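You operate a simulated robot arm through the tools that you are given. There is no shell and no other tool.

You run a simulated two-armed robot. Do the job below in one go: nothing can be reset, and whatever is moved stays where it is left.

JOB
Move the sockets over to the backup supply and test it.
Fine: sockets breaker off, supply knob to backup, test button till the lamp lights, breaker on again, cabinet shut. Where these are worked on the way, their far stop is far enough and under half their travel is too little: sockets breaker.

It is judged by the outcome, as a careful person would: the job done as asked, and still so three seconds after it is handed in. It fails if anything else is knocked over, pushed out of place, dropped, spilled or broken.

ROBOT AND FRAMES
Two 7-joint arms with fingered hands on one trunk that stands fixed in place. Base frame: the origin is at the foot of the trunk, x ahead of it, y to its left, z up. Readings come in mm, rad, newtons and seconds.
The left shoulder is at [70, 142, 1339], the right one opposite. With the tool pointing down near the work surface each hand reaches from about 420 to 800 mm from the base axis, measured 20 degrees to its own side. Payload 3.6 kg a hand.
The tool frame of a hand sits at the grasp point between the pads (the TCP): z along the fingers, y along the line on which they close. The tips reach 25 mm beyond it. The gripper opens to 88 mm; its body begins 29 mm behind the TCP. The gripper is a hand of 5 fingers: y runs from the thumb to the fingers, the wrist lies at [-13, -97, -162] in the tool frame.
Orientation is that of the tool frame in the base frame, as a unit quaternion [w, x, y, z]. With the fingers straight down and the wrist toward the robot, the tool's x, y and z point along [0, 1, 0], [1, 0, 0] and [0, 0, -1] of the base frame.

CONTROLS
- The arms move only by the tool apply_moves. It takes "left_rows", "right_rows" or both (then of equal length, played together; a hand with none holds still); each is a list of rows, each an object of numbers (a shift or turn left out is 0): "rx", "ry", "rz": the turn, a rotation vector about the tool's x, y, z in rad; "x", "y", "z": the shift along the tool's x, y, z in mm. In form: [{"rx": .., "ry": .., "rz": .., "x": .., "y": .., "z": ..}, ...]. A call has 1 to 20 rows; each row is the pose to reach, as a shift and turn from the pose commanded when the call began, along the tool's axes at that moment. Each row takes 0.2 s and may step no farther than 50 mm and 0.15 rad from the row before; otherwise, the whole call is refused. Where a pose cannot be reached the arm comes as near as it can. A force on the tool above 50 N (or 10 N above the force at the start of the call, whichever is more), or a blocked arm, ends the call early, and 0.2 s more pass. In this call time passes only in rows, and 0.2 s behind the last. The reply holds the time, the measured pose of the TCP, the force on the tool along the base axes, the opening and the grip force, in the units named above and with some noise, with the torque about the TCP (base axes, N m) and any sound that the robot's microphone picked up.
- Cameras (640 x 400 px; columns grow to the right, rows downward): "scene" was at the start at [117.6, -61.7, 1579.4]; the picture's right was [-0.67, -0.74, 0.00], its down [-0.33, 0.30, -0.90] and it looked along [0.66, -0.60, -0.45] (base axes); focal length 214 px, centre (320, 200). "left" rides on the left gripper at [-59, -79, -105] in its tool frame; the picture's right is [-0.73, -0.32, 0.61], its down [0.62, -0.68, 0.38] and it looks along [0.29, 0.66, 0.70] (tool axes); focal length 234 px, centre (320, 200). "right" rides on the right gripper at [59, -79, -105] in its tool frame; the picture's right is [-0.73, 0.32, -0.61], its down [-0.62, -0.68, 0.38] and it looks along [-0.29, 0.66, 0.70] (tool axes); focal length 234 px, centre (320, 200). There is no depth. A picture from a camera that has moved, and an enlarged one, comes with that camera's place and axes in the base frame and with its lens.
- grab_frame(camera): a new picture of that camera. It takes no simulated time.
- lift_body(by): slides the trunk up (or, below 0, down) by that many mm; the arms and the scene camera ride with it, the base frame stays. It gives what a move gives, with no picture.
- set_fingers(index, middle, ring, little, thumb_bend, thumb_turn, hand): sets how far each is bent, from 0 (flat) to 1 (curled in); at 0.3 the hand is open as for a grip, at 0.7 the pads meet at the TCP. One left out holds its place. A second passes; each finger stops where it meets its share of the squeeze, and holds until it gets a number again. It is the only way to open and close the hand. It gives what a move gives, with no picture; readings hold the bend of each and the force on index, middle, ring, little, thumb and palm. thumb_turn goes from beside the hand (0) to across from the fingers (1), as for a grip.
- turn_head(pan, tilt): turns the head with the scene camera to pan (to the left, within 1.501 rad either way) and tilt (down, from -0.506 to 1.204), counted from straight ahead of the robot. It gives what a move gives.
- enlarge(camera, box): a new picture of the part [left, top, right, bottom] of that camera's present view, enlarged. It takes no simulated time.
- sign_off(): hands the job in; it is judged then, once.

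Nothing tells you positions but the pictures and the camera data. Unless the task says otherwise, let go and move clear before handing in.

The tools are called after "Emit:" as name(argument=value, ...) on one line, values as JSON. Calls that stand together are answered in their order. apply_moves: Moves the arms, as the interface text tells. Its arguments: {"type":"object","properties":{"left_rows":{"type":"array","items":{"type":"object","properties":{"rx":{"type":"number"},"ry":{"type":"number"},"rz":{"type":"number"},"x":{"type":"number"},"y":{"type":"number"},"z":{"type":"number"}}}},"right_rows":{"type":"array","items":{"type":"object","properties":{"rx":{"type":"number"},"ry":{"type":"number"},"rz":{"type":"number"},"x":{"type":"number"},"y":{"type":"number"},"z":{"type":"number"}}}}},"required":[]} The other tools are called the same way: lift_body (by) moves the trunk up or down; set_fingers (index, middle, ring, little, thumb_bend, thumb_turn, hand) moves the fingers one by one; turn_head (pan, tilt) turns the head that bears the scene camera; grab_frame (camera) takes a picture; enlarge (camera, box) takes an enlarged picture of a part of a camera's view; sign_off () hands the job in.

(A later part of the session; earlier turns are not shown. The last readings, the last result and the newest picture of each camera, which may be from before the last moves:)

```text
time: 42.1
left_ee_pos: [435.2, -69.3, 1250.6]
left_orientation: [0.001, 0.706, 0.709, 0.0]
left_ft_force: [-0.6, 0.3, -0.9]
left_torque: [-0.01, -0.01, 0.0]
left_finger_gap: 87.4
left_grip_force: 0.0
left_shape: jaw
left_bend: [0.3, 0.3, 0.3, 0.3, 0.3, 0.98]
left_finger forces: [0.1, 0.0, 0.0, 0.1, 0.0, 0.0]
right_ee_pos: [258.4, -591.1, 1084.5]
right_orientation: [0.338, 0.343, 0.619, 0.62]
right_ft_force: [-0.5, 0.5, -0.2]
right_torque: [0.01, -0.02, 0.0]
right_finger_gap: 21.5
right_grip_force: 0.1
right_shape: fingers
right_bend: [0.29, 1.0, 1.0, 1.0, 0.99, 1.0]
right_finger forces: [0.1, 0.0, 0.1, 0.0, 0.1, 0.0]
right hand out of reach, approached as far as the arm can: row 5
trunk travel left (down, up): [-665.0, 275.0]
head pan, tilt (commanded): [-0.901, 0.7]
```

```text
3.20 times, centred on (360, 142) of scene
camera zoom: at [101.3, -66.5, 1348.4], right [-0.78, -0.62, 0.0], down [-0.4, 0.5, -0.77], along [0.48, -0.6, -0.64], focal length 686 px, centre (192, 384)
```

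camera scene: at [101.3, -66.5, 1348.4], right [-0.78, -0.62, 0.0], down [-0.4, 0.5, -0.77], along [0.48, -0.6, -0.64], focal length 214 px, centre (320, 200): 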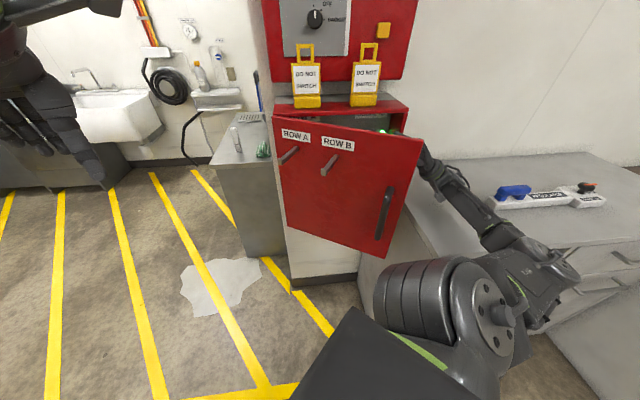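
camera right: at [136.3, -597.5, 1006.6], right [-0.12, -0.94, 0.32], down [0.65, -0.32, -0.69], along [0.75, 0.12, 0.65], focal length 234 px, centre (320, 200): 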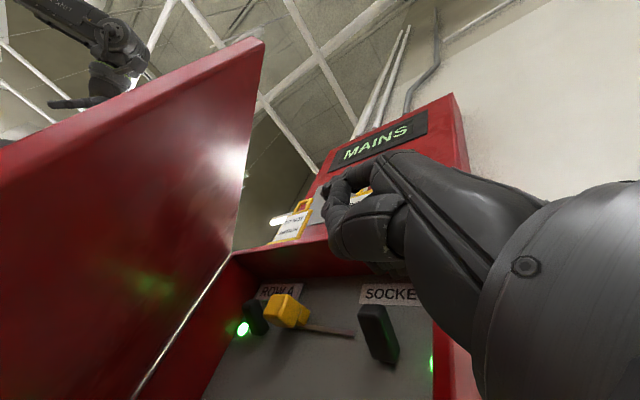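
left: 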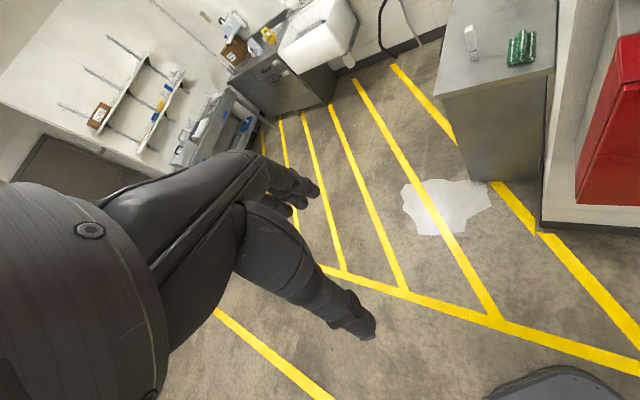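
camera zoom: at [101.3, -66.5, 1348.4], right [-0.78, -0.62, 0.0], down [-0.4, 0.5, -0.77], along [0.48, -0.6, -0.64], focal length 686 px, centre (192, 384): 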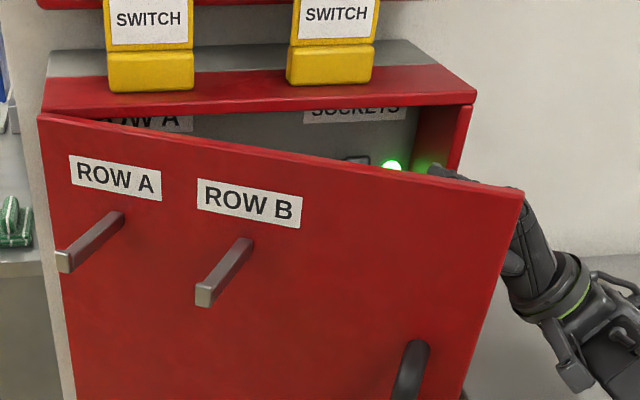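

The cabinet interior is clear now: ROW A at the left, SOCKETS at the right, and a yellow-and-metal catch between them that I'll leave alone. Rolling the right hand by −45° puts its camera bracket underneath instead of beside, so it can push the door further without catching.

Emit:
apply_moves(right_rows=[{"rz": -0.131}, {"rz": -0.262}, {"rz": -0.393}, {"rz": -0.524}, {"rz": -0.655}, {"rz": -0.785}])

Emit:
grab_frame(camera="scene")

Emit:
grab_frame(camera="right")

```text
time: 43.5
left_ee_pos: [436.7, -70.0, 1249.4]
left_orientation: [-0.001, 0.706, 0.708, 0.0]
left_ft_force: [-0.1, -0.4, 0.0]
left_torque: [0.01, 0.0, -0.01]
left_finger_gap: 87.7
left_grip_force: 0.1
left_shape: jaw
left_bend: [0.3, 0.3, 0.3, 0.3, 0.3, 0.98]
left_finger forces: [0.0, 0.1, 0.0, 0.1, 0.0, 0.1]
right_ee_pos: [328.2, -481.8, 1120.5]
right_orientation: [0.542, 0.094, 0.702, 0.453]
right_ft_force: [-0.9, 0.2, -0.7]
right_torque: [-0.04, 0.0, 0.03]
right_finger_gap: 21.7
right_grip_force: 0.2
right_shape: fingers
right_bend: [0.29, 1.0, 1.0, 1.0, 1.0, 1.0]
right_finger forces: [0.1, 0.0, 0.0, 0.0, 0.0, 0.1]
right hand out of reach, approached as far as the arm can: row 1, 2, 3, 4, 5, 6
trunk travel left (down, up): [-665.0, 275.0]
head pan, tilt (commanded): [-0.901, 0.7]
```

```text
taken
camera scene: at [102.0, -66.0, 1348.3], right [-0.78, -0.62, 0.0], down [-0.4, 0.5, -0.77], along [0.48, -0.6, -0.64], focal length 214 px, centre (320, 200)
```

scene: 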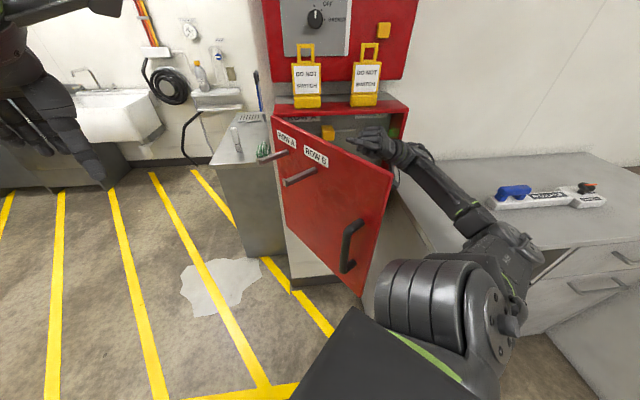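

```text
taken
camera right: at [243.6, -546.4, 1023.7], right [-0.34, -0.59, 0.73], down [0.82, -0.57, -0.08], along [0.47, 0.57, 0.68], focal length 234 px, centre (320, 200)
```

right: 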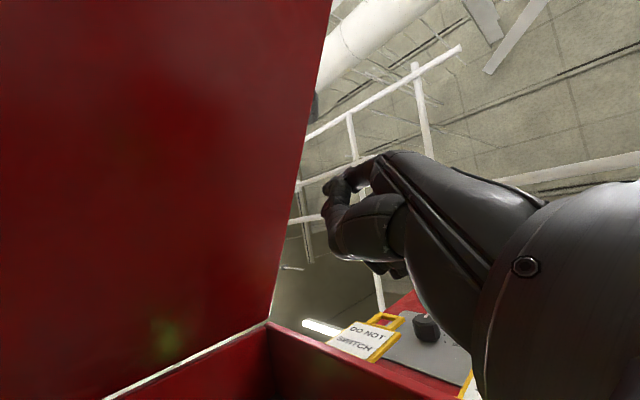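

The roll carried the hand left and pushed the door open to about 53°. I'll keep pushing left from inside, dropping slightly so the fingertip stays below the door's top edge.

Emit:
apply_moves(right_rows=[{"z": 28, "x": 14, "y": 2}, {"z": 56, "x": 27, "y": 4}, {"z": 84, "x": 40, "y": 5}, {"z": 112, "x": 48, "y": 13}, {"z": 140, "x": 57, "y": 21}, {"z": 164, "x": 65, "y": 30}, {"z": 182, "x": 72, "y": 37}])

Emit:
grab_frame(camera="scene")

Emit:
grab_frame(camera="right")

```text
time: 45.1
left_ee_pos: [437.0, -70.4, 1249.8]
left_orientation: [0.0, 0.707, 0.707, 0.0]
left_ft_force: [0.3, 0.6, -0.3]
left_torque: [-0.02, -0.01, 0.01]
left_finger_gap: 87.7
left_grip_force: 0.0
left_shape: jaw
left_bend: [0.3, 0.3, 0.3, 0.3, 0.3, 0.98]
left_finger forces: [0.0, 0.0, 0.1, 0.1, 0.1, 0.1]
right_ee_pos: [440.2, -320.5, 1099.0]
right_orientation: [0.549, 0.079, 0.704, 0.444]
right_ft_force: [-0.6, -1.2, 1.0]
right_torque: [-0.02, 0.02, 0.01]
right_finger_gap: 21.4
right_grip_force: 0.1
right_shape: fingers
right_bend: [0.29, 1.0, 1.0, 1.0, 0.99, 1.0]
right_finger forces: [0.1, 0.0, 0.1, 0.1, 0.0, 0.0]
trunk travel left (down, up): [-665.0, 275.0]
head pan, tilt (commanded): [-0.901, 0.7]
```

```text
taken
camera scene: at [103.0, -66.4, 1348.2], right [-0.78, -0.62, 0.0], down [-0.4, 0.5, -0.76], along [0.47, -0.6, -0.64], focal length 214 px, centre (320, 200)
```

scene: 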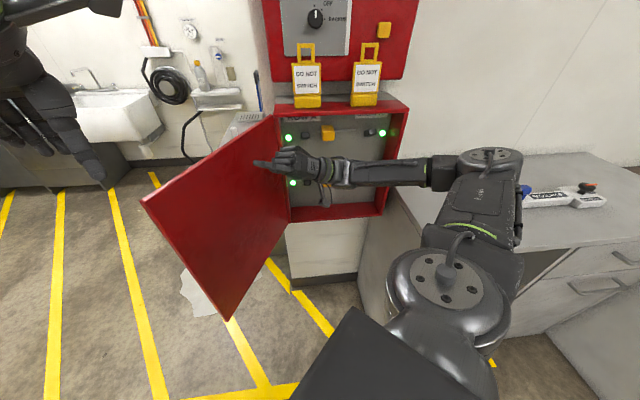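

```text
taken
camera right: at [356.5, -388.6, 1002.7], right [-0.36, -0.57, 0.74], down [0.82, -0.57, -0.05], along [0.45, 0.59, 0.67], focal length 234 px, centre (320, 200)
```

right: 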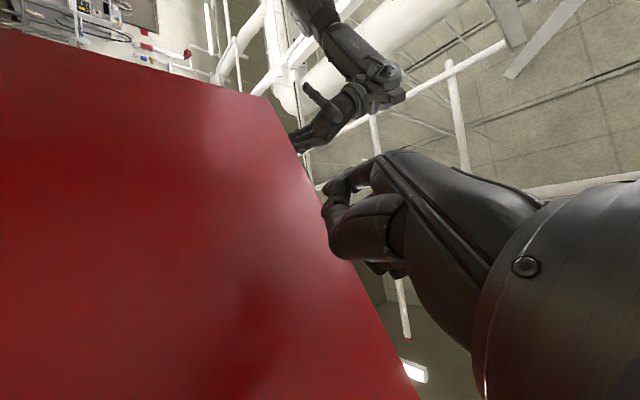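

The door now stands open at about 119°. I'll move the left hand clear of the door's top corner and draw the right hand back out of the way, then examine the breakers.

Emit:
apply_moves(left_rows=[{"x": 45, "z": -15}, {"x": 90, "z": -30}, {"x": 135, "z": -45}, {"x": 170, "z": -60}], right_rows=[{"z": -30, "x": -5, "y": -5}, {"z": -60, "x": -14, "y": -14}, {"z": -95, "x": -23, "y": -23}, {"z": -130, "x": -32, "y": -32}])

Emit:
grab_frame(camera="scene")

Emit:
enlarge(camera="scene", box=[260, 80, 420, 240])

```text
time: 46.1
left_ee_pos: [433.6, 99.7, 1310.4]
left_orientation: [0.0, 0.707, 0.707, 0.001]
left_ft_force: [-1.1, 0.3, -0.4]
left_torque: [0.02, 0.02, 0.04]
left_finger_gap: 87.9
left_grip_force: 0.1
left_shape: jaw
left_bend: [0.3, 0.3, 0.3, 0.3, 0.3, 0.98]
left_finger forces: [0.0, 0.0, 0.0, 0.1, 0.1, 0.0]
right_ee_pos: [351.8, -429.1, 1099.2]
right_orientation: [0.55, 0.078, 0.703, 0.444]
right_ft_force: [0.2, -0.5, 0.2]
right_torque: [0.01, 0.01, -0.02]
right_finger_gap: 21.8
right_grip_force: 0.1
right_shape: fingers
right_bend: [0.29, 1.0, 1.0, 1.0, 0.99, 1.0]
right_finger forces: [0.0, 0.0, 0.0, 0.0, 0.0, 0.0]
trunk travel left (down, up): [-665.0, 275.0]
head pan, tilt (commanded): [-0.901, 0.7]
```

```text
taken
camera scene: at [99.7, -66.3, 1348.6], right [-0.78, -0.62, 0.0], down [-0.4, 0.5, -0.77], along [0.48, -0.6, -0.64], focal length 214 px, centre (320, 200)
```

scene: 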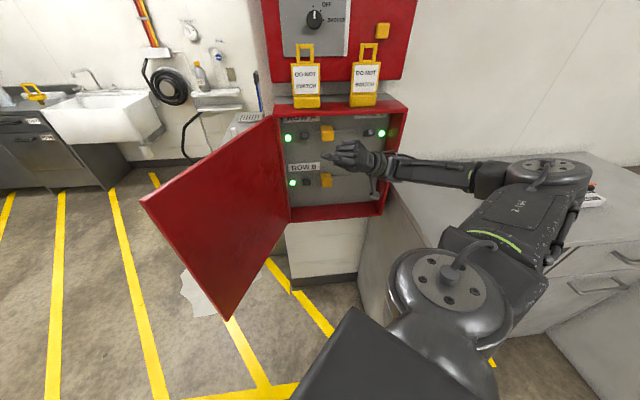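

```text
2.50 times, centred on (340, 160) of scene
camera zoom: at [99.7, -66.3, 1348.6], right [-0.78, -0.62, 0.0], down [-0.4, 0.5, -0.77], along [0.48, -0.6, -0.64], focal length 536 px, centre (270, 300)
```

zoom: 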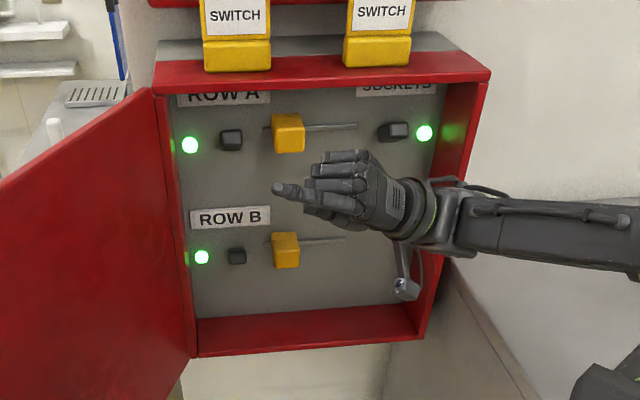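

I can see the layout: ROW A and SOCKETS breakers on the top row, ROW B below, each with a green lamp, plus yellow slides I'll leave alone. I'll return the right hand to palm-down, square to the wall, and park it to the upper right so I can study the SOCKETS lever.

Emit:
apply_moves(right_rows=[{"rz": 0.131, "x": -7, "y": 7}, {"rz": 0.262, "x": -14, "y": 14}, {"rz": 0.393, "x": -21, "y": 21}, {"rz": 0.524, "x": -28, "y": 28}, {"rz": 0.655, "x": -35, "y": 35}, {"rz": 0.785, "x": -42, "y": 42}])

Emit:
apply_moves(right_rows=[{"ry": -0.149, "z": -26, "x": -7, "y": 8}, {"ry": -0.299, "z": -53, "x": -14, "y": 16}, {"ry": -0.448, "z": -79, "x": -20, "y": 24}, {"ry": -0.597, "z": -105, "x": -27, "y": 32}, {"ry": -0.747, "z": -132, "x": -34, "y": 40}, {"ry": -0.896, "z": -158, "x": -41, "y": 47}, {"ry": -1.045, "z": -184, "x": -48, "y": 55}, {"ry": -1.195, "z": -211, "x": -55, "y": 63}, {"ry": -1.344, "z": -237, "x": -61, "y": 71}])

Emit:
grab_frame(camera="scene")

Emit:
enlarge(camera="scene", box=[330, 100, 420, 170])

```text
time: 47.5
left_ee_pos: [437.9, 98.3, 1309.8]
left_orientation: [0.001, 0.706, 0.708, 0.0]
left_ft_force: [0.0, 0.0, -0.1]
left_torque: [0.02, -0.05, -0.02]
left_finger_gap: 87.6
left_grip_force: 0.0
left_shape: jaw
left_bend: [0.3, 0.3, 0.3, 0.3, 0.3, 0.98]
left_finger forces: [0.0, 0.0, 0.1, 0.0, 0.1, 0.0]
right_ee_pos: [354.1, -428.1, 1158.5]
right_orientation: [0.337, 0.344, 0.619, 0.621]
right_ft_force: [-1.1, 0.6, 0.7]
right_torque: [0.0, 0.06, 0.01]
right_finger_gap: 21.4
right_grip_force: 0.1
right_shape: fingers
right_bend: [0.29, 1.0, 1.0, 1.0, 0.99, 1.0]
right_finger forces: [0.1, 0.0, 0.0, 0.0, 0.1, 0.0]
trunk travel left (down, up): [-665.0, 275.0]
head pan, tilt (commanded): [-0.901, 0.7]
```

```text
time: 49.5
left_ee_pos: [438.1, 98.3, 1310.1]
left_orientation: [0.0, 0.706, 0.708, 0.0]
left_ft_force: [0.1, -0.3, -0.4]
left_torque: [0.0, 0.02, 0.0]
left_finger_gap: 87.5
left_grip_force: 0.0
left_shape: jaw
left_bend: [0.3, 0.3, 0.3, 0.3, 0.3, 0.98]
left_finger forces: [0.0, 0.0, 0.1, 0.0, 0.0, 0.0]
right_ee_pos: [187.5, -606.9, 1153.1]
right_orientation: [0.65, 0.655, 0.275, 0.271]
right_ft_force: [0.8, 0.1, 0.3]
right_torque: [0.01, -0.04, -0.02]
right_finger_gap: 21.6
right_grip_force: 0.0
right_shape: fingers
right_bend: [0.29, 1.0, 1.0, 1.0, 0.99, 1.0]
right_finger forces: [0.0, 0.0, 0.1, 0.0, 0.1, 0.1]
right hand out of reach, approached as far as the arm can: row 6, 7, 8, 9
trunk travel left (down, up): [-665.0, 275.0]
head pan, tilt (commanded): [-0.901, 0.7]
```

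```text
taken
camera scene: at [103.2, -67.0, 1348.2], right [-0.78, -0.62, 0.0], down [-0.4, 0.5, -0.76], along [0.47, -0.6, -0.64], focal length 214 px, centre (320, 200)
```

scene: 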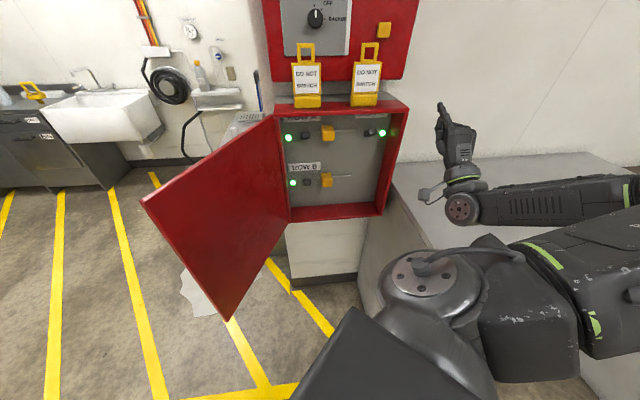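

```text
5.71 times, centred on (375, 135) of scene
camera zoom: at [103.2, -67.0, 1348.2], right [-0.78, -0.62, 0.0], down [-0.4, 0.5, -0.76], along [0.47, -0.6, -0.64], focal length 1226 px, centre (6, 571)
```

zoom: 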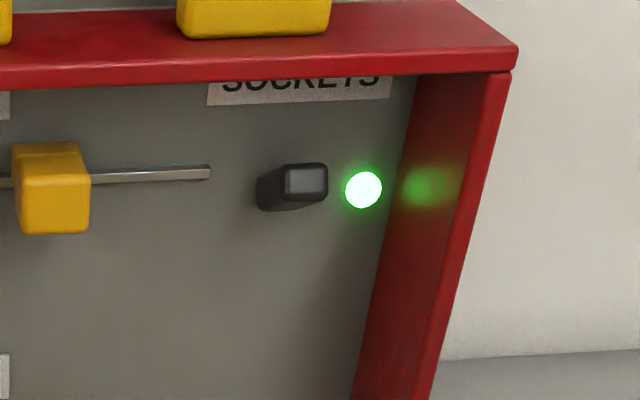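

The SOCKETS lever sticks out about 47 mm and tilts up (on); I take its tip to be near u≈198, d≈710, z≈1095, so off is down. I'll bring the extended index in front of it, slightly yawed right so the curled fingers clear the box's right wall.

Emit:
apply_moves(right_rows=[{"x": 24, "y": -17, "z": 8, "ry": -0.052}, {"x": 48, "y": -33, "z": 15, "ry": -0.104}, {"x": 73, "y": -50, "z": 23, "ry": -0.156}, {"x": 97, "y": -66, "z": 30, "ry": -0.208}, {"x": 121, "y": -83, "z": 38, "ry": -0.26}])

Emit:
grab_frame(camera="scene")

Emit:
enlarge(camera="scene", box=[300, 90, 460, 210])

Emit:
grab_frame(camera="right")

```text
time: 50.7
left_ee_pos: [437.6, 98.7, 1310.3]
left_orientation: [-0.001, 0.706, 0.708, -0.001]
left_ft_force: [-1.1, 0.6, 0.4]
left_torque: [0.02, -0.03, 0.0]
left_finger_gap: 88.0
left_grip_force: 0.3
left_shape: jaw
left_bend: [0.3, 0.3, 0.3, 0.3, 0.3, 0.98]
left_finger forces: [0.0, 0.1, 0.0, 0.0, 0.1, 0.0]
right_ee_pos: [303.1, -544.5, 1070.1]
right_orientation: [0.679, 0.685, 0.189, 0.183]
right_ft_force: [-0.5, 0.5, -0.2]
right_torque: [-0.03, -0.02, -0.01]
right_finger_gap: 21.6
right_grip_force: 0.1
right_shape: fingers
right_bend: [0.29, 1.0, 1.0, 1.0, 0.99, 1.0]
right_finger forces: [0.1, 0.0, 0.1, 0.1, 0.0, 0.0]
trunk travel left (down, up): [-665.0, 275.0]
head pan, tilt (commanded): [-0.901, 0.7]
```

```text
taken
camera scene: at [103.6, -66.9, 1348.3], right [-0.78, -0.62, 0.0], down [-0.4, 0.5, -0.76], along [0.47, -0.6, -0.64], focal length 214 px, centre (320, 200)
```

scene: 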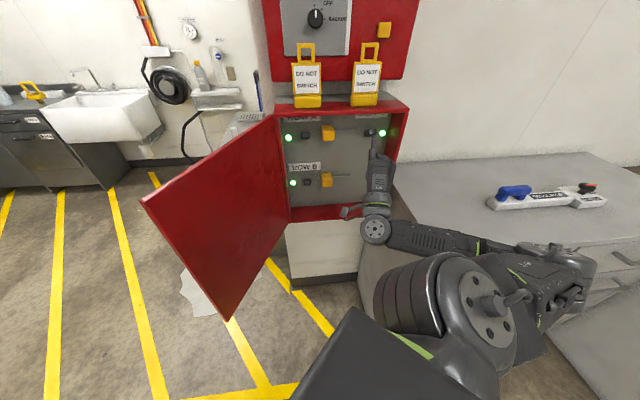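

```text
3.33 times, centred on (380, 150) of scene
camera zoom: at [103.6, -66.9, 1348.3], right [-0.78, -0.62, 0.0], down [-0.4, 0.5, -0.76], along [0.47, -0.6, -0.64], focal length 715 px, centre (120, 367)
```

zoom: 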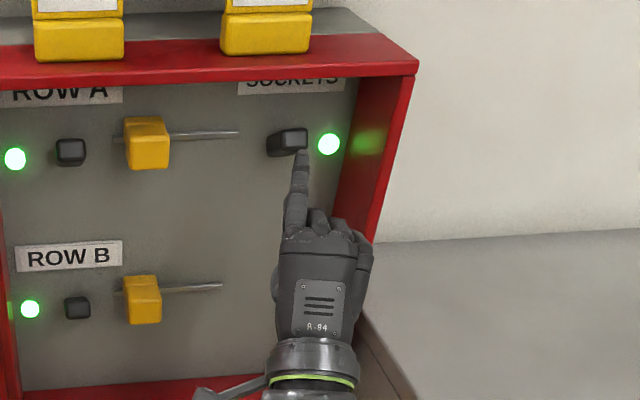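

```text
taken
camera right: at [298.6, -423.6, 991.5], right [-0.93, 0.15, 0.33], down [-0.35, -0.64, -0.68], along [0.11, -0.75, 0.65], focal length 234 px, centre (320, 200)
```

right: 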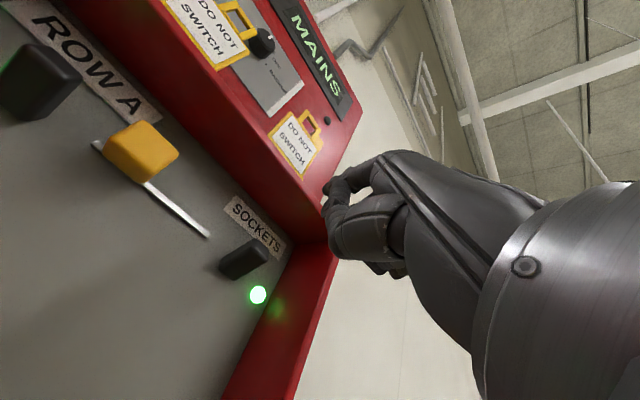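

The index is lined up with the SOCKETS lever; moving about 95 mm straight along the finger should put the tip just over the lever's end. I'll advance in steps and check.

Emit:
apply_moves(right_rows=[{"z": 25, "y": 2}, {"z": 50, "y": 2}, {"z": 75, "y": 2}, {"z": 95, "y": 2}])

Emit:
enlarge(camera="scene", box=[330, 100, 430, 170])

Emit:
grab_frame(camera="right")

```text
time: 51.7
left_ee_pos: [436.2, 98.8, 1309.9]
left_orientation: [0.001, 0.707, 0.708, 0.0]
left_ft_force: [0.3, -0.5, 0.4]
left_torque: [-0.02, -0.01, -0.01]
left_finger_gap: 87.6
left_grip_force: 0.0
left_shape: jaw
left_bend: [0.3, 0.3, 0.3, 0.3, 0.3, 0.98]
left_finger forces: [0.1, 0.0, 0.1, 0.0, 0.0, 0.1]
right_ee_pos: [350.7, -627.6, 1068.5]
right_orientation: [0.679, 0.686, 0.188, 0.185]
right_ft_force: [-0.5, 0.5, 0.9]
right_torque: [0.01, -0.05, -0.02]
right_finger_gap: 21.7
right_grip_force: 0.0
right_shape: fingers
right_bend: [0.29, 1.0, 1.0, 1.0, 0.99, 1.0]
right_finger forces: [0.0, 0.0, 0.0, 0.0, 0.1, 0.1]
trunk travel left (down, up): [-665.0, 275.0]
head pan, tilt (commanded): [-0.901, 0.7]
```

```text
5.71 times, centred on (380, 135) of scene
camera zoom: at [103.0, -67.1, 1348.2], right [-0.78, -0.62, 0.0], down [-0.4, 0.51, -0.76], along [0.47, -0.6, -0.64], focal length 1226 px, centre (-23, 571)
```

zoom: 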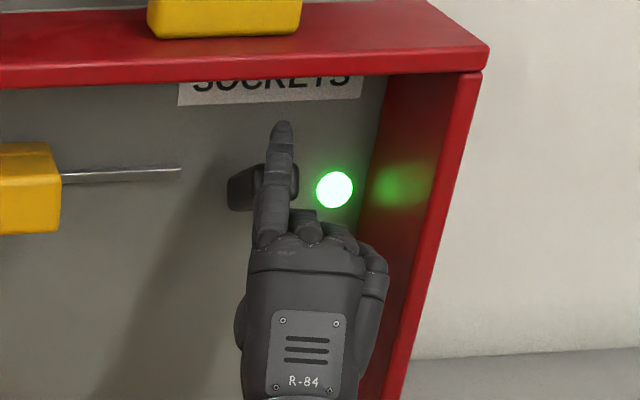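

```text
taken
camera right: at [345.6, -506.8, 991.7], right [-0.93, 0.15, 0.33], down [-0.35, -0.64, -0.68], along [0.11, -0.75, 0.65], focal length 234 px, centre (320, 200)
```

right: 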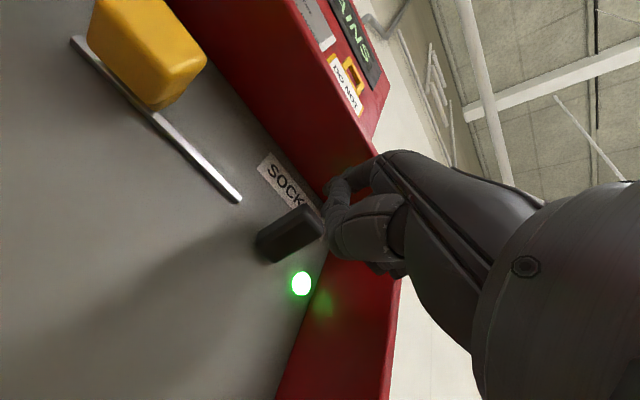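

The index tip lies over the lever with no contact yet. I'll push straight down in small steps to flip SOCKETS off.

Emit:
apply_moves(right_rows=[{"y": -8}, {"y": -16}, {"y": -24}, {"y": -32}, {"y": -40}, {"y": -48}, {"y": -56}, {"y": -64}, {"y": -72}])

Emit:
enlarge(camera="scene", box=[330, 100, 430, 170])

Emit:
grab_frame(camera="right")

```text
time: 53.7
left_ee_pos: [436.8, 97.9, 1309.8]
left_orientation: [0.0, 0.706, 0.708, 0.001]
left_ft_force: [-0.9, -0.3, -0.4]
left_torque: [0.0, 0.02, 0.02]
left_finger_gap: 87.6
left_grip_force: 0.0
left_shape: jaw
left_bend: [0.3, 0.3, 0.3, 0.3, 0.3, 0.98]
left_finger forces: [0.0, 0.1, 0.0, 0.0, 0.0, 0.0]
right_ee_pos: [346.9, -627.6, 1001.6]
right_orientation: [0.679, 0.685, 0.189, 0.185]
right_ft_force: [-0.4, 0.3, 0.2]
right_torque: [0.0, 0.0, 0.06]
right_finger_gap: 21.1
right_grip_force: 0.0
right_shape: fingers
right_bend: [0.29, 1.0, 1.0, 1.0, 0.99, 1.0]
right_finger forces: [0.0, 0.0, 0.0, 0.1, 0.1, 0.1]
right hand out of reach, approached as far as the arm can: row 5, 6, 7, 9
trunk travel left (down, up): [-665.0, 275.0]
head pan, tilt (commanded): [-0.901, 0.7]
```

```text
5.71 times, centred on (380, 135) of scene
camera zoom: at [102.3, -67.0, 1348.3], right [-0.78, -0.62, 0.0], down [-0.4, 0.5, -0.76], along [0.48, -0.6, -0.64], focal length 1226 px, centre (-23, 571)
```

zoom: 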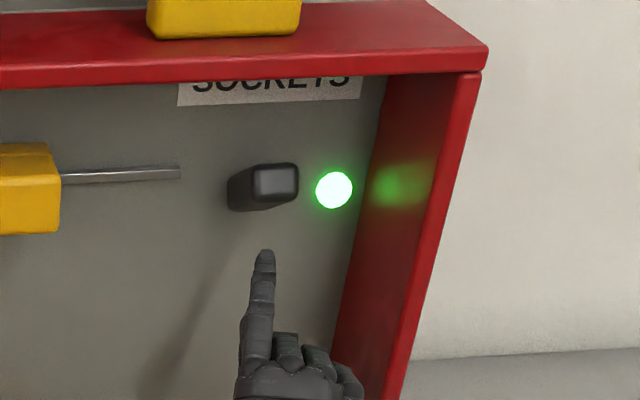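

```text
taken
camera right: at [342.3, -506.7, 923.9], right [-0.93, 0.15, 0.33], down [-0.35, -0.64, -0.68], along [0.11, -0.75, 0.65], focal length 234 px, centre (320, 200)
```

right: 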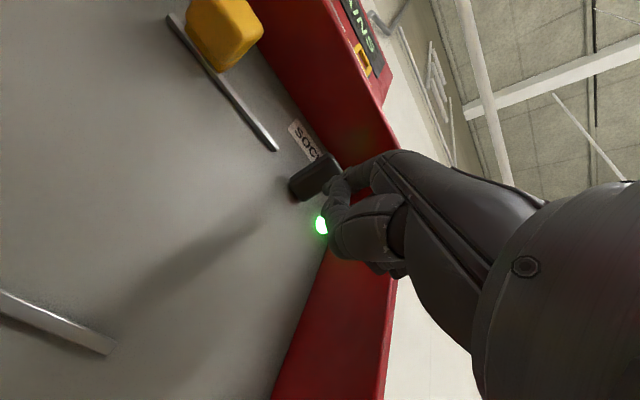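

The finger slid off the lever's sloping end without flipping it. I'll back out, go up again, and reach about 25 mm deeper so the pad bears on the top of the lever rather than its end.

Emit:
apply_moves(right_rows=[{"z": -22}, {"z": -22, "y": 35, "x": 3}, {"z": -22, "y": 69, "x": 6}, {"z": 0, "y": 70, "x": 10}, {"z": 14, "y": 70, "x": 11}, {"z": 26, "y": 70, "x": 12}])

Emit:
enlarge(camera="scene", box=[330, 100, 430, 170])

Emit:
grab_frame(camera="right")

```text
time: 55.1
left_ee_pos: [435.0, 101.9, 1309.3]
left_orientation: [0.002, 0.706, 0.708, -0.002]
left_ft_force: [0.0, -0.4, -0.3]
left_torque: [0.01, 0.0, 0.02]
left_finger_gap: 87.6
left_grip_force: 0.1
left_shape: jaw
left_bend: [0.3, 0.3, 0.3, 0.3, 0.3, 0.98]
left_finger forces: [0.1, 0.1, 0.0, 0.0, 0.1, 0.0]
right_ee_pos: [371.1, -641.2, 1073.9]
right_orientation: [0.681, 0.683, 0.188, 0.185]
right_ft_force: [-2.0, 7.9, -3.0]
right_torque: [-0.11, -0.03, -0.01]
right_finger_gap: 21.8
right_grip_force: 4.5
right_shape: fingers
right_bend: [0.29, 1.0, 1.0, 1.0, 1.0, 1.0]
right_finger forces: [0.0, 2.6, 0.0, 0.0, 5.9, 0.0]
right hand out of reach, approached as far as the arm can: row 1
trunk travel left (down, up): [-665.0, 275.0]
head pan, tilt (commanded): [-0.901, 0.7]
```

```text
5.71 times, centred on (380, 135) of scene
camera zoom: at [101.5, -63.4, 1348.4], right [-0.78, -0.62, 0.0], down [-0.4, 0.5, -0.77], along [0.48, -0.6, -0.64], focal length 1226 px, centre (-23, 571)
```

zoom: 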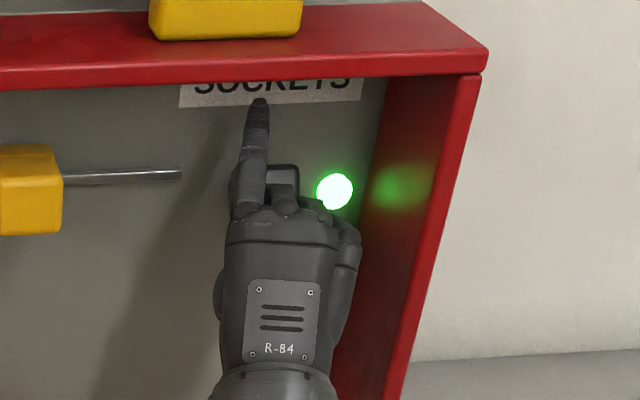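

```text
taken
camera right: at [366.5, -520.9, 995.4], right [-0.93, 0.15, 0.33], down [-0.35, -0.64, -0.68], along [0.11, -0.75, 0.65], focal length 234 px, centre (320, 200)
```

right: 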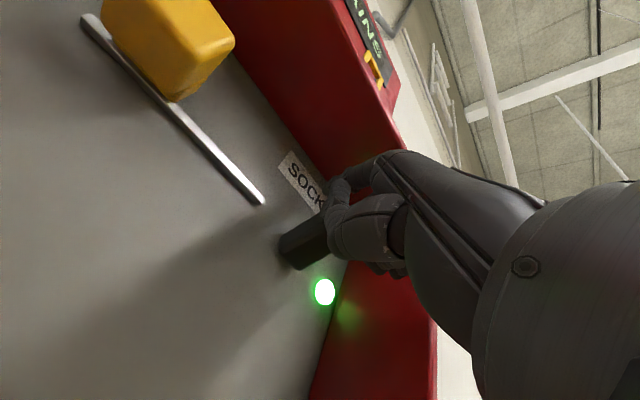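

The curled thumb is touching the lever's end, so I can't go deeper this way. I'll back off and pitch the hand down about 23°, which puts the index tip further ahead of the thumb.

Emit:
apply_moves(right_rows=[{"z": -20}, {"z": -40}, {"z": -58}, {"z": -58, "rx": 0.133}, {"z": -58, "rx": 0.267}, {"z": -58, "rx": 0.4}])

Emit:
enlarge(camera="scene", box=[320, 90, 440, 180])

Emit:
grab_frame(camera="right")

```text
time: 56.5
left_ee_pos: [436.6, 99.6, 1310.8]
left_orientation: [0.0, 0.706, 0.708, -0.001]
left_ft_force: [-0.3, -0.1, -0.7]
left_torque: [0.01, -0.02, 0.0]
left_finger_gap: 87.4
left_grip_force: 0.1
left_shape: jaw
left_bend: [0.3, 0.3, 0.3, 0.3, 0.3, 0.98]
left_finger forces: [0.0, 0.1, 0.0, 0.0, 0.1, 0.0]
right_ee_pos: [343.6, -595.6, 1071.7]
right_orientation: [0.53, 0.806, 0.221, 0.144]
right_ft_force: [0.7, -0.3, 0.5]
right_torque: [-0.04, 0.03, 0.02]
right_finger_gap: 21.4
right_grip_force: 0.0
right_shape: fingers
right_bend: [0.29, 1.0, 1.0, 1.0, 0.99, 1.0]
right_finger forces: [0.0, 0.0, 0.0, 0.1, 0.0, 0.0]
trunk travel left (down, up): [-665.0, 275.0]
head pan, tilt (commanded): [-0.901, 0.7]
```

```text
4.44 times, centred on (380, 135) of scene
camera zoom: at [102.3, -66.4, 1348.3], right [-0.78, -0.62, 0.0], down [-0.4, 0.5, -0.77], along [0.48, -0.6, -0.64], focal length 953 px, centre (53, 489)
```

zoom: 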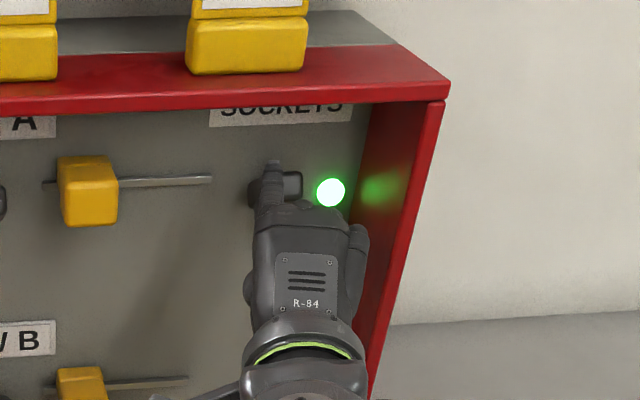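

```text
taken
camera right: at [326.0, -454.5, 1041.8], right [-0.84, 0.0, 0.54], down [-0.5, -0.39, -0.78], along [0.21, -0.92, 0.33], focal length 234 px, centre (320, 200)
```

right: 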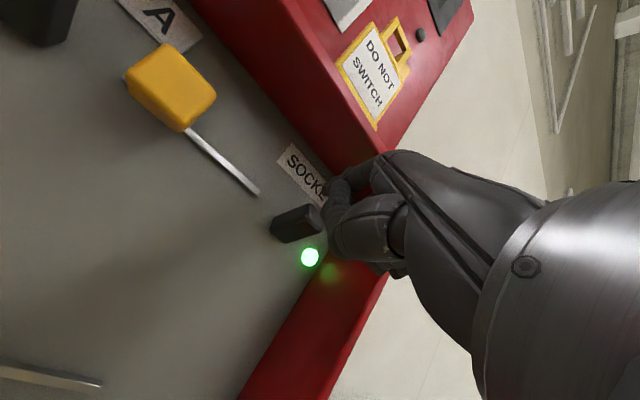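

The index is pitched well but still about 10 mm left of the lever's centre. I'll shift right and forward so the tip goes over the lever's top, then check.

Emit:
apply_moves(right_rows=[{"x": -4, "y": 4, "z": 9}, {"x": -6, "y": 8, "z": 19}, {"x": -7, "y": 14, "z": 33}])

Emit:
enlarge(camera="scene", box=[340, 100, 420, 160])

Emit:
enlarge(camera="right", box=[200, 100, 440, 300])

```text
time: 57.3
left_ee_pos: [436.6, 99.1, 1309.9]
left_orientation: [0.0, 0.706, 0.708, 0.0]
left_ft_force: [-0.3, 0.3, 0.6]
left_torque: [0.0, 0.0, 0.01]
left_finger_gap: 87.7
left_grip_force: 0.0
left_shape: jaw
left_bend: [0.3, 0.3, 0.3, 0.3, 0.3, 0.98]
left_finger forces: [0.0, 0.1, 0.1, 0.0, 0.1, 0.1]
right_ee_pos: [355.1, -630.3, 1070.9]
right_orientation: [0.529, 0.806, 0.221, 0.144]
right_ft_force: [0.7, -1.1, 0.9]
right_torque: [-0.01, 0.0, 0.0]
right_finger_gap: 21.3
right_grip_force: 0.0
right_shape: fingers
right_bend: [0.29, 1.0, 1.0, 1.0, 0.99, 1.0]
right_finger forces: [0.0, 0.1, 0.0, 0.1, 0.0, 0.0]
trunk travel left (down, up): [-665.0, 275.0]
head pan, tilt (commanded): [-0.901, 0.7]
```

```text
6.67 times, centred on (380, 130) of scene
camera zoom: at [102.9, -66.9, 1348.2], right [-0.78, -0.62, 0.0], down [-0.4, 0.5, -0.76], along [0.47, -0.6, -0.64], focal length 1430 px, centre (-80, 667)
```

zoom: 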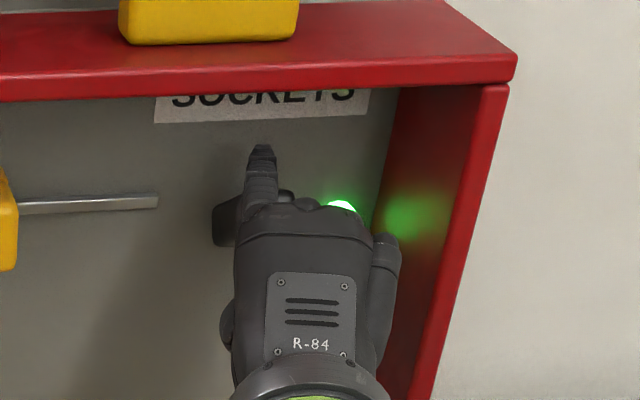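

```text
2.00 times, centred on (320, 200) of right
camera zoom: at [339.1, -489.8, 1041.0], right [-0.84, 0.0, 0.54], down [-0.5, -0.39, -0.78], along [0.21, -0.92, 0.33], focal length 468 px, centre (320, 200)
```

zoom: 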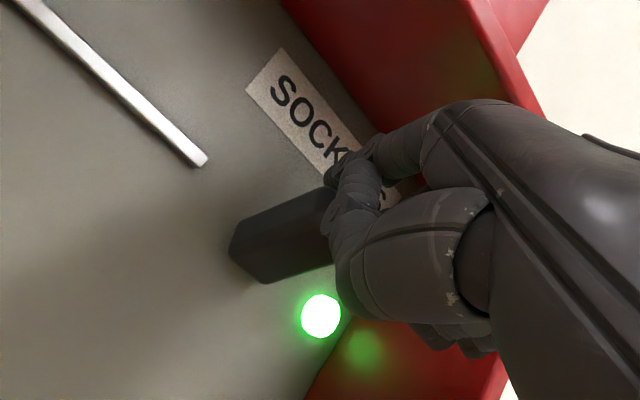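

The index is now over the lever with no contact. Pushing down again in small steps.

Emit:
apply_moves(right_rows=[{"z": 3, "y": -7}, {"z": 6, "y": -14}, {"z": 9, "y": -21}, {"z": 12, "y": -28}, {"z": 15, "y": -35}, {"z": 18, "y": -42}, {"z": 21, "y": -49}, {"z": 24, "y": -56}])

Emit:
enlarge(camera="scene", box=[340, 100, 420, 160])

Emit:
enlarge(camera="right", box=[200, 100, 440, 300])

```text
time: 59.1
left_ee_pos: [435.3, 100.0, 1310.2]
left_orientation: [0.002, 0.706, 0.708, 0.0]
left_ft_force: [-0.4, 0.4, -0.2]
left_torque: [0.0, 0.02, 0.01]
left_finger_gap: 87.7
left_grip_force: 0.0
left_shape: jaw
left_bend: [0.3, 0.3, 0.3, 0.3, 0.3, 0.98]
left_finger forces: [0.0, 0.1, 0.0, 0.0, 0.0, 0.1]
right_ee_pos: [352.2, -628.3, 1012.9]
right_orientation: [0.533, 0.804, 0.22, 0.145]
right_ft_force: [-0.1, -1.6, 13.0]
right_torque: [-0.28, -0.29, 0.0]
right_finger_gap: 26.5
right_grip_force: 5.4
right_shape: fingers
right_bend: [0.2, 1.0, 1.0, 1.0, 1.0, 1.0]
right_finger forces: [10.4, 0.0, 0.1, 0.1, 0.0, 0.1]
trunk travel left (down, up): [-665.0, 275.0]
head pan, tilt (commanded): [-0.901, 0.7]
```

```text
6.67 times, centred on (380, 130) of scene
camera zoom: at [100.8, -64.9, 1348.7], right [-0.78, -0.62, 0.0], down [-0.4, 0.5, -0.77], along [0.48, -0.6, -0.64], focal length 1430 px, centre (-80, 667)
```

zoom: 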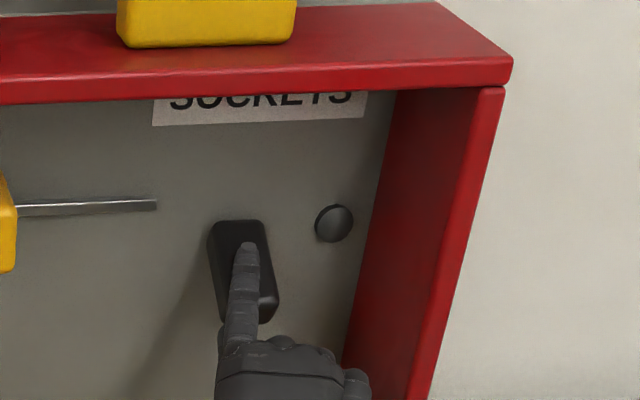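

```text
2.00 times, centred on (320, 200) of right
camera zoom: at [337.2, -487.8, 981.9], right [-0.84, 0.0, 0.54], down [-0.49, -0.39, -0.78], along [0.21, -0.92, 0.33], focal length 468 px, centre (320, 200)
```

zoom: 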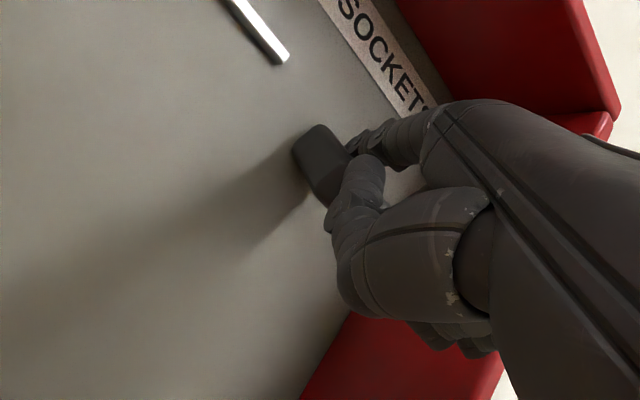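

SOCKETS is off: the lever is down and its lamp is dark. I'll lift and withdraw the finger, then look up at the supply knob.

Emit:
apply_moves(right_rows=[{"z": -4, "y": 10}, {"z": -25, "y": 4}, {"z": -50, "y": -6}, {"z": -80, "y": -18}])

Emit:
turn_head(pan=-0.85, tilt=0.35)

Emit:
grab_frame(camera="scene")

Emit:
enlarge(camera="scene", box=[250, 60, 410, 180])

```text
time: 60.1
left_ee_pos: [435.6, 98.8, 1309.8]
left_orientation: [0.0, 0.706, 0.709, 0.0]
left_ft_force: [0.3, 0.4, 0.9]
left_torque: [0.0, -0.01, 0.01]
left_finger_gap: 87.6
left_grip_force: 0.0
left_shape: jaw
left_bend: [0.3, 0.3, 0.3, 0.3, 0.3, 0.98]
left_finger forces: [0.0, 0.1, 0.0, 0.0, 0.0, 0.0]
right_ee_pos: [311.5, -557.0, 1025.8]
right_orientation: [0.53, 0.806, 0.221, 0.144]
right_ft_force: [0.6, -0.1, 0.2]
right_torque: [0.0, 0.0, 0.02]
right_finger_gap: 21.4
right_grip_force: 0.0
right_shape: fingers
right_bend: [0.29, 1.0, 1.0, 1.0, 0.99, 1.0]
right_finger forces: [0.0, 0.1, 0.0, 0.0, 0.1, 0.1]
trunk travel left (down, up): [-665.0, 275.0]
head pan, tilt (commanded): [-0.901, 0.7]
```

```text
time: 61.0
left_ee_pos: [437.1, 98.4, 1310.2]
left_orientation: [-0.001, 0.707, 0.708, 0.0]
left_ft_force: [-0.1, 0.2, -0.6]
left_torque: [-0.03, 0.03, 0.0]
left_finger_gap: 87.9
left_grip_force: 0.1
left_shape: jaw
left_bend: [0.3, 0.3, 0.3, 0.3, 0.3, 0.98]
left_finger forces: [0.1, 0.1, 0.1, 0.0, 0.0, 0.0]
right_ee_pos: [311.1, -557.5, 1023.1]
right_orientation: [0.53, 0.806, 0.22, 0.144]
right_ft_force: [0.1, -0.4, 0.6]
right_torque: [-0.03, 0.03, 0.02]
right_finger_gap: 21.2
right_grip_force: 0.0
right_shape: fingers
right_bend: [0.29, 1.0, 1.0, 1.0, 0.99, 1.0]
right_finger forces: [0.0, 0.1, 0.1, 0.0, 0.1, 0.0]
trunk travel left (down, up): [-665.0, 275.0]
head pan, tilt (commanded): [-0.85, 0.351]
```

```text
taken
camera scene: at [111.1, -70.1, 1379.6], right [-0.75, -0.66, 0.0], down [-0.23, 0.26, -0.94], along [0.62, -0.71, -0.34], focal length 214 px, centre (320, 200)
```

scene: 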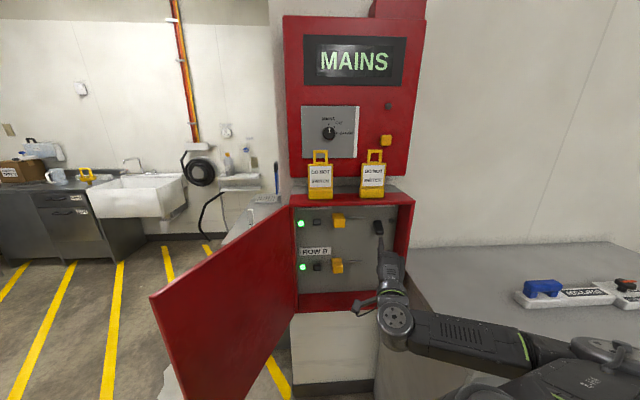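

```text
3.33 times, centred on (330, 120) of scene
camera zoom: at [111.1, -70.1, 1379.6], right [-0.75, -0.66, 0.0], down [-0.23, 0.26, -0.94], along [0.62, -0.71, -0.34], focal length 715 px, centre (287, 467)
```

zoom: 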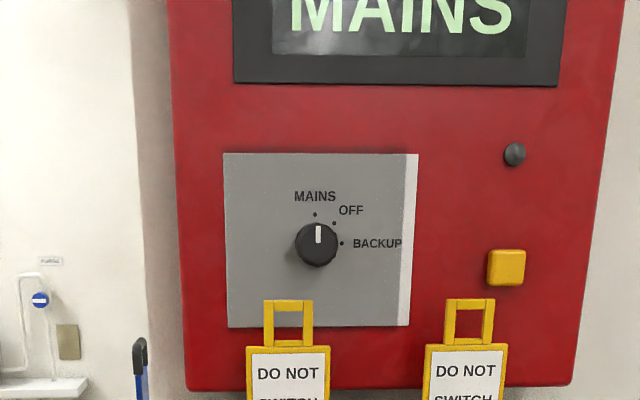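

The knob points at MAINS, with OFF at 45° and BACKUP at 90° clockwise. Fingers below the knob would crowd tag A, so I plan to turn it by pressing the index on the knob's right side and stroking downward, in the free gap between the tags. First I'll pull back and raise the trunk.

Emit:
apply_moves(right_rows=[{"z": -18, "y": -8}, {"z": -35, "y": -15}])

Emit:
lift_body(by=220)

Emit:
turn_head(pan=-0.85, tilt=0.5)

Emit:
grab_frame(camera="scene")

Emit:
grab_frame(camera="right")

```text
time: 61.6
left_ee_pos: [436.9, 98.8, 1310.0]
left_orientation: [0.0, 0.706, 0.708, 0.0]
left_ft_force: [-0.2, -0.7, 0.2]
left_torque: [-0.01, -0.02, -0.02]
left_finger_gap: 87.6
left_grip_force: 0.2
left_shape: jaw
left_bend: [0.3, 0.3, 0.3, 0.3, 0.3, 0.98]
left_finger forces: [0.0, 0.1, 0.0, 0.0, 0.0, 0.0]
right_ee_pos: [294.7, -528.8, 1022.4]
right_orientation: [0.53, 0.806, 0.221, 0.144]
right_ft_force: [0.1, 0.4, -1.1]
right_torque: [-0.01, 0.04, -0.01]
right_finger_gap: 21.3
right_grip_force: 0.1
right_shape: fingers
right_bend: [0.29, 1.0, 1.0, 1.0, 0.99, 1.0]
right_finger forces: [0.0, 0.1, 0.1, 0.1, 0.0, 0.0]
right hand out of reach, approached as far as the arm can: row 2
trunk travel left (down, up): [-665.0, 275.0]
head pan, tilt (commanded): [-0.85, 0.351]
```

```text
time: 63.9
left_ee_pos: [436.9, 99.0, 1529.3]
left_orientation: [0.0, 0.707, 0.707, 0.001]
left_ft_force: [-0.2, -0.3, -1.2]
left_torque: [-0.02, 0.01, -0.02]
left_finger_gap: 87.7
left_grip_force: 0.0
left_shape: jaw
left_bend: [0.3, 0.3, 0.3, 0.3, 0.3, 0.98]
left_finger forces: [0.1, 0.0, 0.0, 0.0, 0.0, 0.0]
right_ee_pos: [294.8, -529.1, 1241.7]
right_orientation: [0.531, 0.806, 0.219, 0.144]
right_ft_force: [-0.5, -0.5, -0.1]
right_torque: [0.02, 0.01, 0.0]
right_finger_gap: 21.3
right_grip_force: 0.1
right_shape: fingers
right_bend: [0.29, 1.0, 1.0, 1.0, 0.99, 1.0]
right_finger forces: [0.0, 0.1, 0.1, 0.0, 0.0, 0.1]
trunk travel left (down, up): [-885.0, 55.0]
head pan, tilt (commanded): [-0.85, 0.351]
```

```text
time: 64.6
left_ee_pos: [436.9, 98.6, 1530.0]
left_orientation: [0.0, 0.707, 0.708, 0.0]
left_ft_force: [-0.1, 0.4, -0.9]
left_torque: [0.04, 0.02, -0.01]
left_finger_gap: 87.6
left_grip_force: 0.1
left_shape: jaw
left_bend: [0.3, 0.3, 0.3, 0.3, 0.3, 0.98]
left_finger forces: [0.0, 0.0, 0.0, 0.1, 0.1, 0.0]
right_ee_pos: [294.7, -529.4, 1241.8]
right_orientation: [0.53, 0.806, 0.221, 0.145]
right_ft_force: [1.5, 0.4, 0.0]
right_torque: [-0.02, 0.01, -0.01]
right_finger_gap: 21.5
right_grip_force: 0.1
right_shape: fingers
right_bend: [0.29, 1.0, 1.0, 1.0, 0.99, 1.0]
right_finger forces: [0.0, 0.0, 0.1, 0.1, 0.0, 0.0]
trunk travel left (down, up): [-885.0, 55.0]
head pan, tilt (commanded): [-0.85, 0.499]
```

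```text
taken
camera scene: at [109.7, -68.5, 1586.1], right [-0.75, -0.66, 0.0], down [-0.32, 0.36, -0.88], along [0.58, -0.66, -0.48], focal length 214 px, centre (320, 200)
```

scene: 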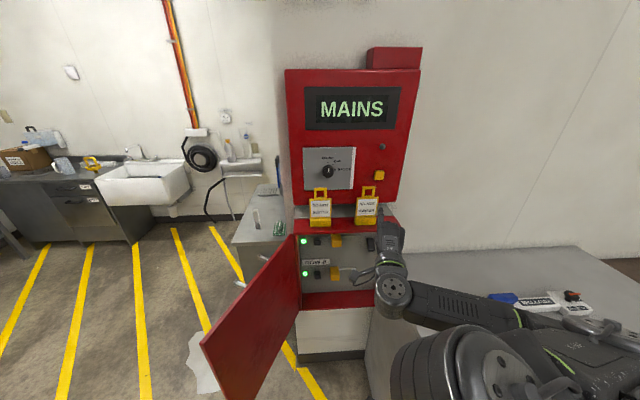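

```text
taken
camera right: at [279.2, -388.8, 1212.2], right [-0.84, 0.0, 0.54], down [-0.5, -0.39, -0.78], along [0.21, -0.92, 0.33], focal length 234 px, centre (320, 200)
```

right: 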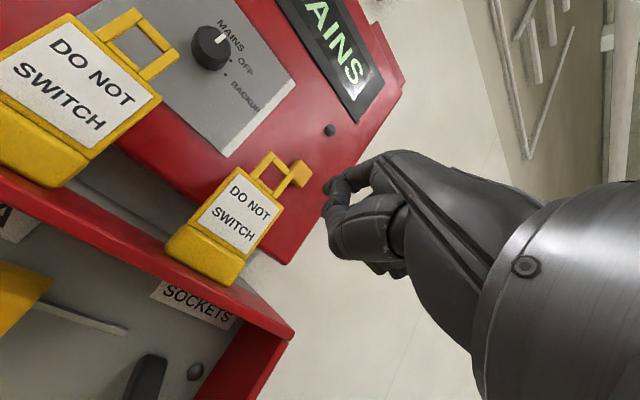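

From here I can see both the knob and the tags well; I'll zoom with both cameras to pin down the knob's depth and the clearance to the tags.

Emit:
enlarge(camera="right", box=[100, 0, 340, 200])

Emit:
enlarge(camera="scene", box=[290, 140, 410, 230])

```text
2.00 times, centred on (220, 100) of right
camera zoom: at [279.2, -388.8, 1212.2], right [-0.84, 0.0, 0.54], down [-0.5, -0.39, -0.78], along [0.21, -0.92, 0.33], focal length 468 px, centre (520, 400)
```

zoom: 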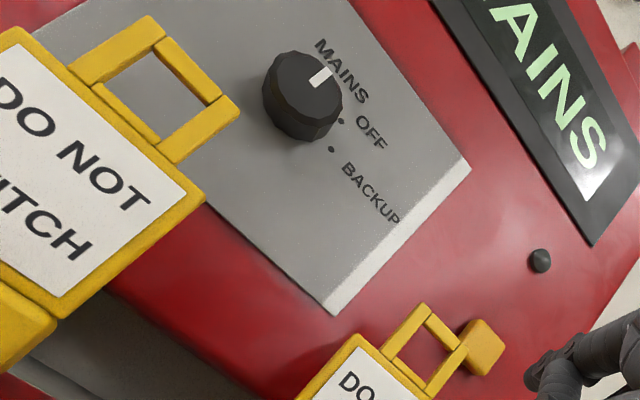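

```text
4.44 times, centred on (350, 185) of scene
camera zoom: at [109.7, -68.5, 1586.1], right [-0.75, -0.66, 0.0], down [-0.32, 0.36, -0.88], along [0.58, -0.66, -0.48], focal length 953 px, centre (187, 267)
```

zoom: 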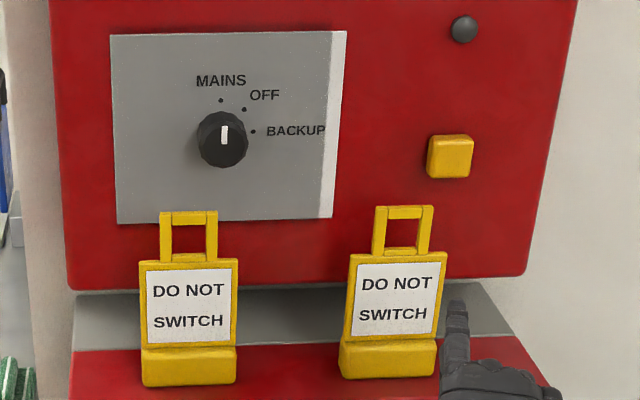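

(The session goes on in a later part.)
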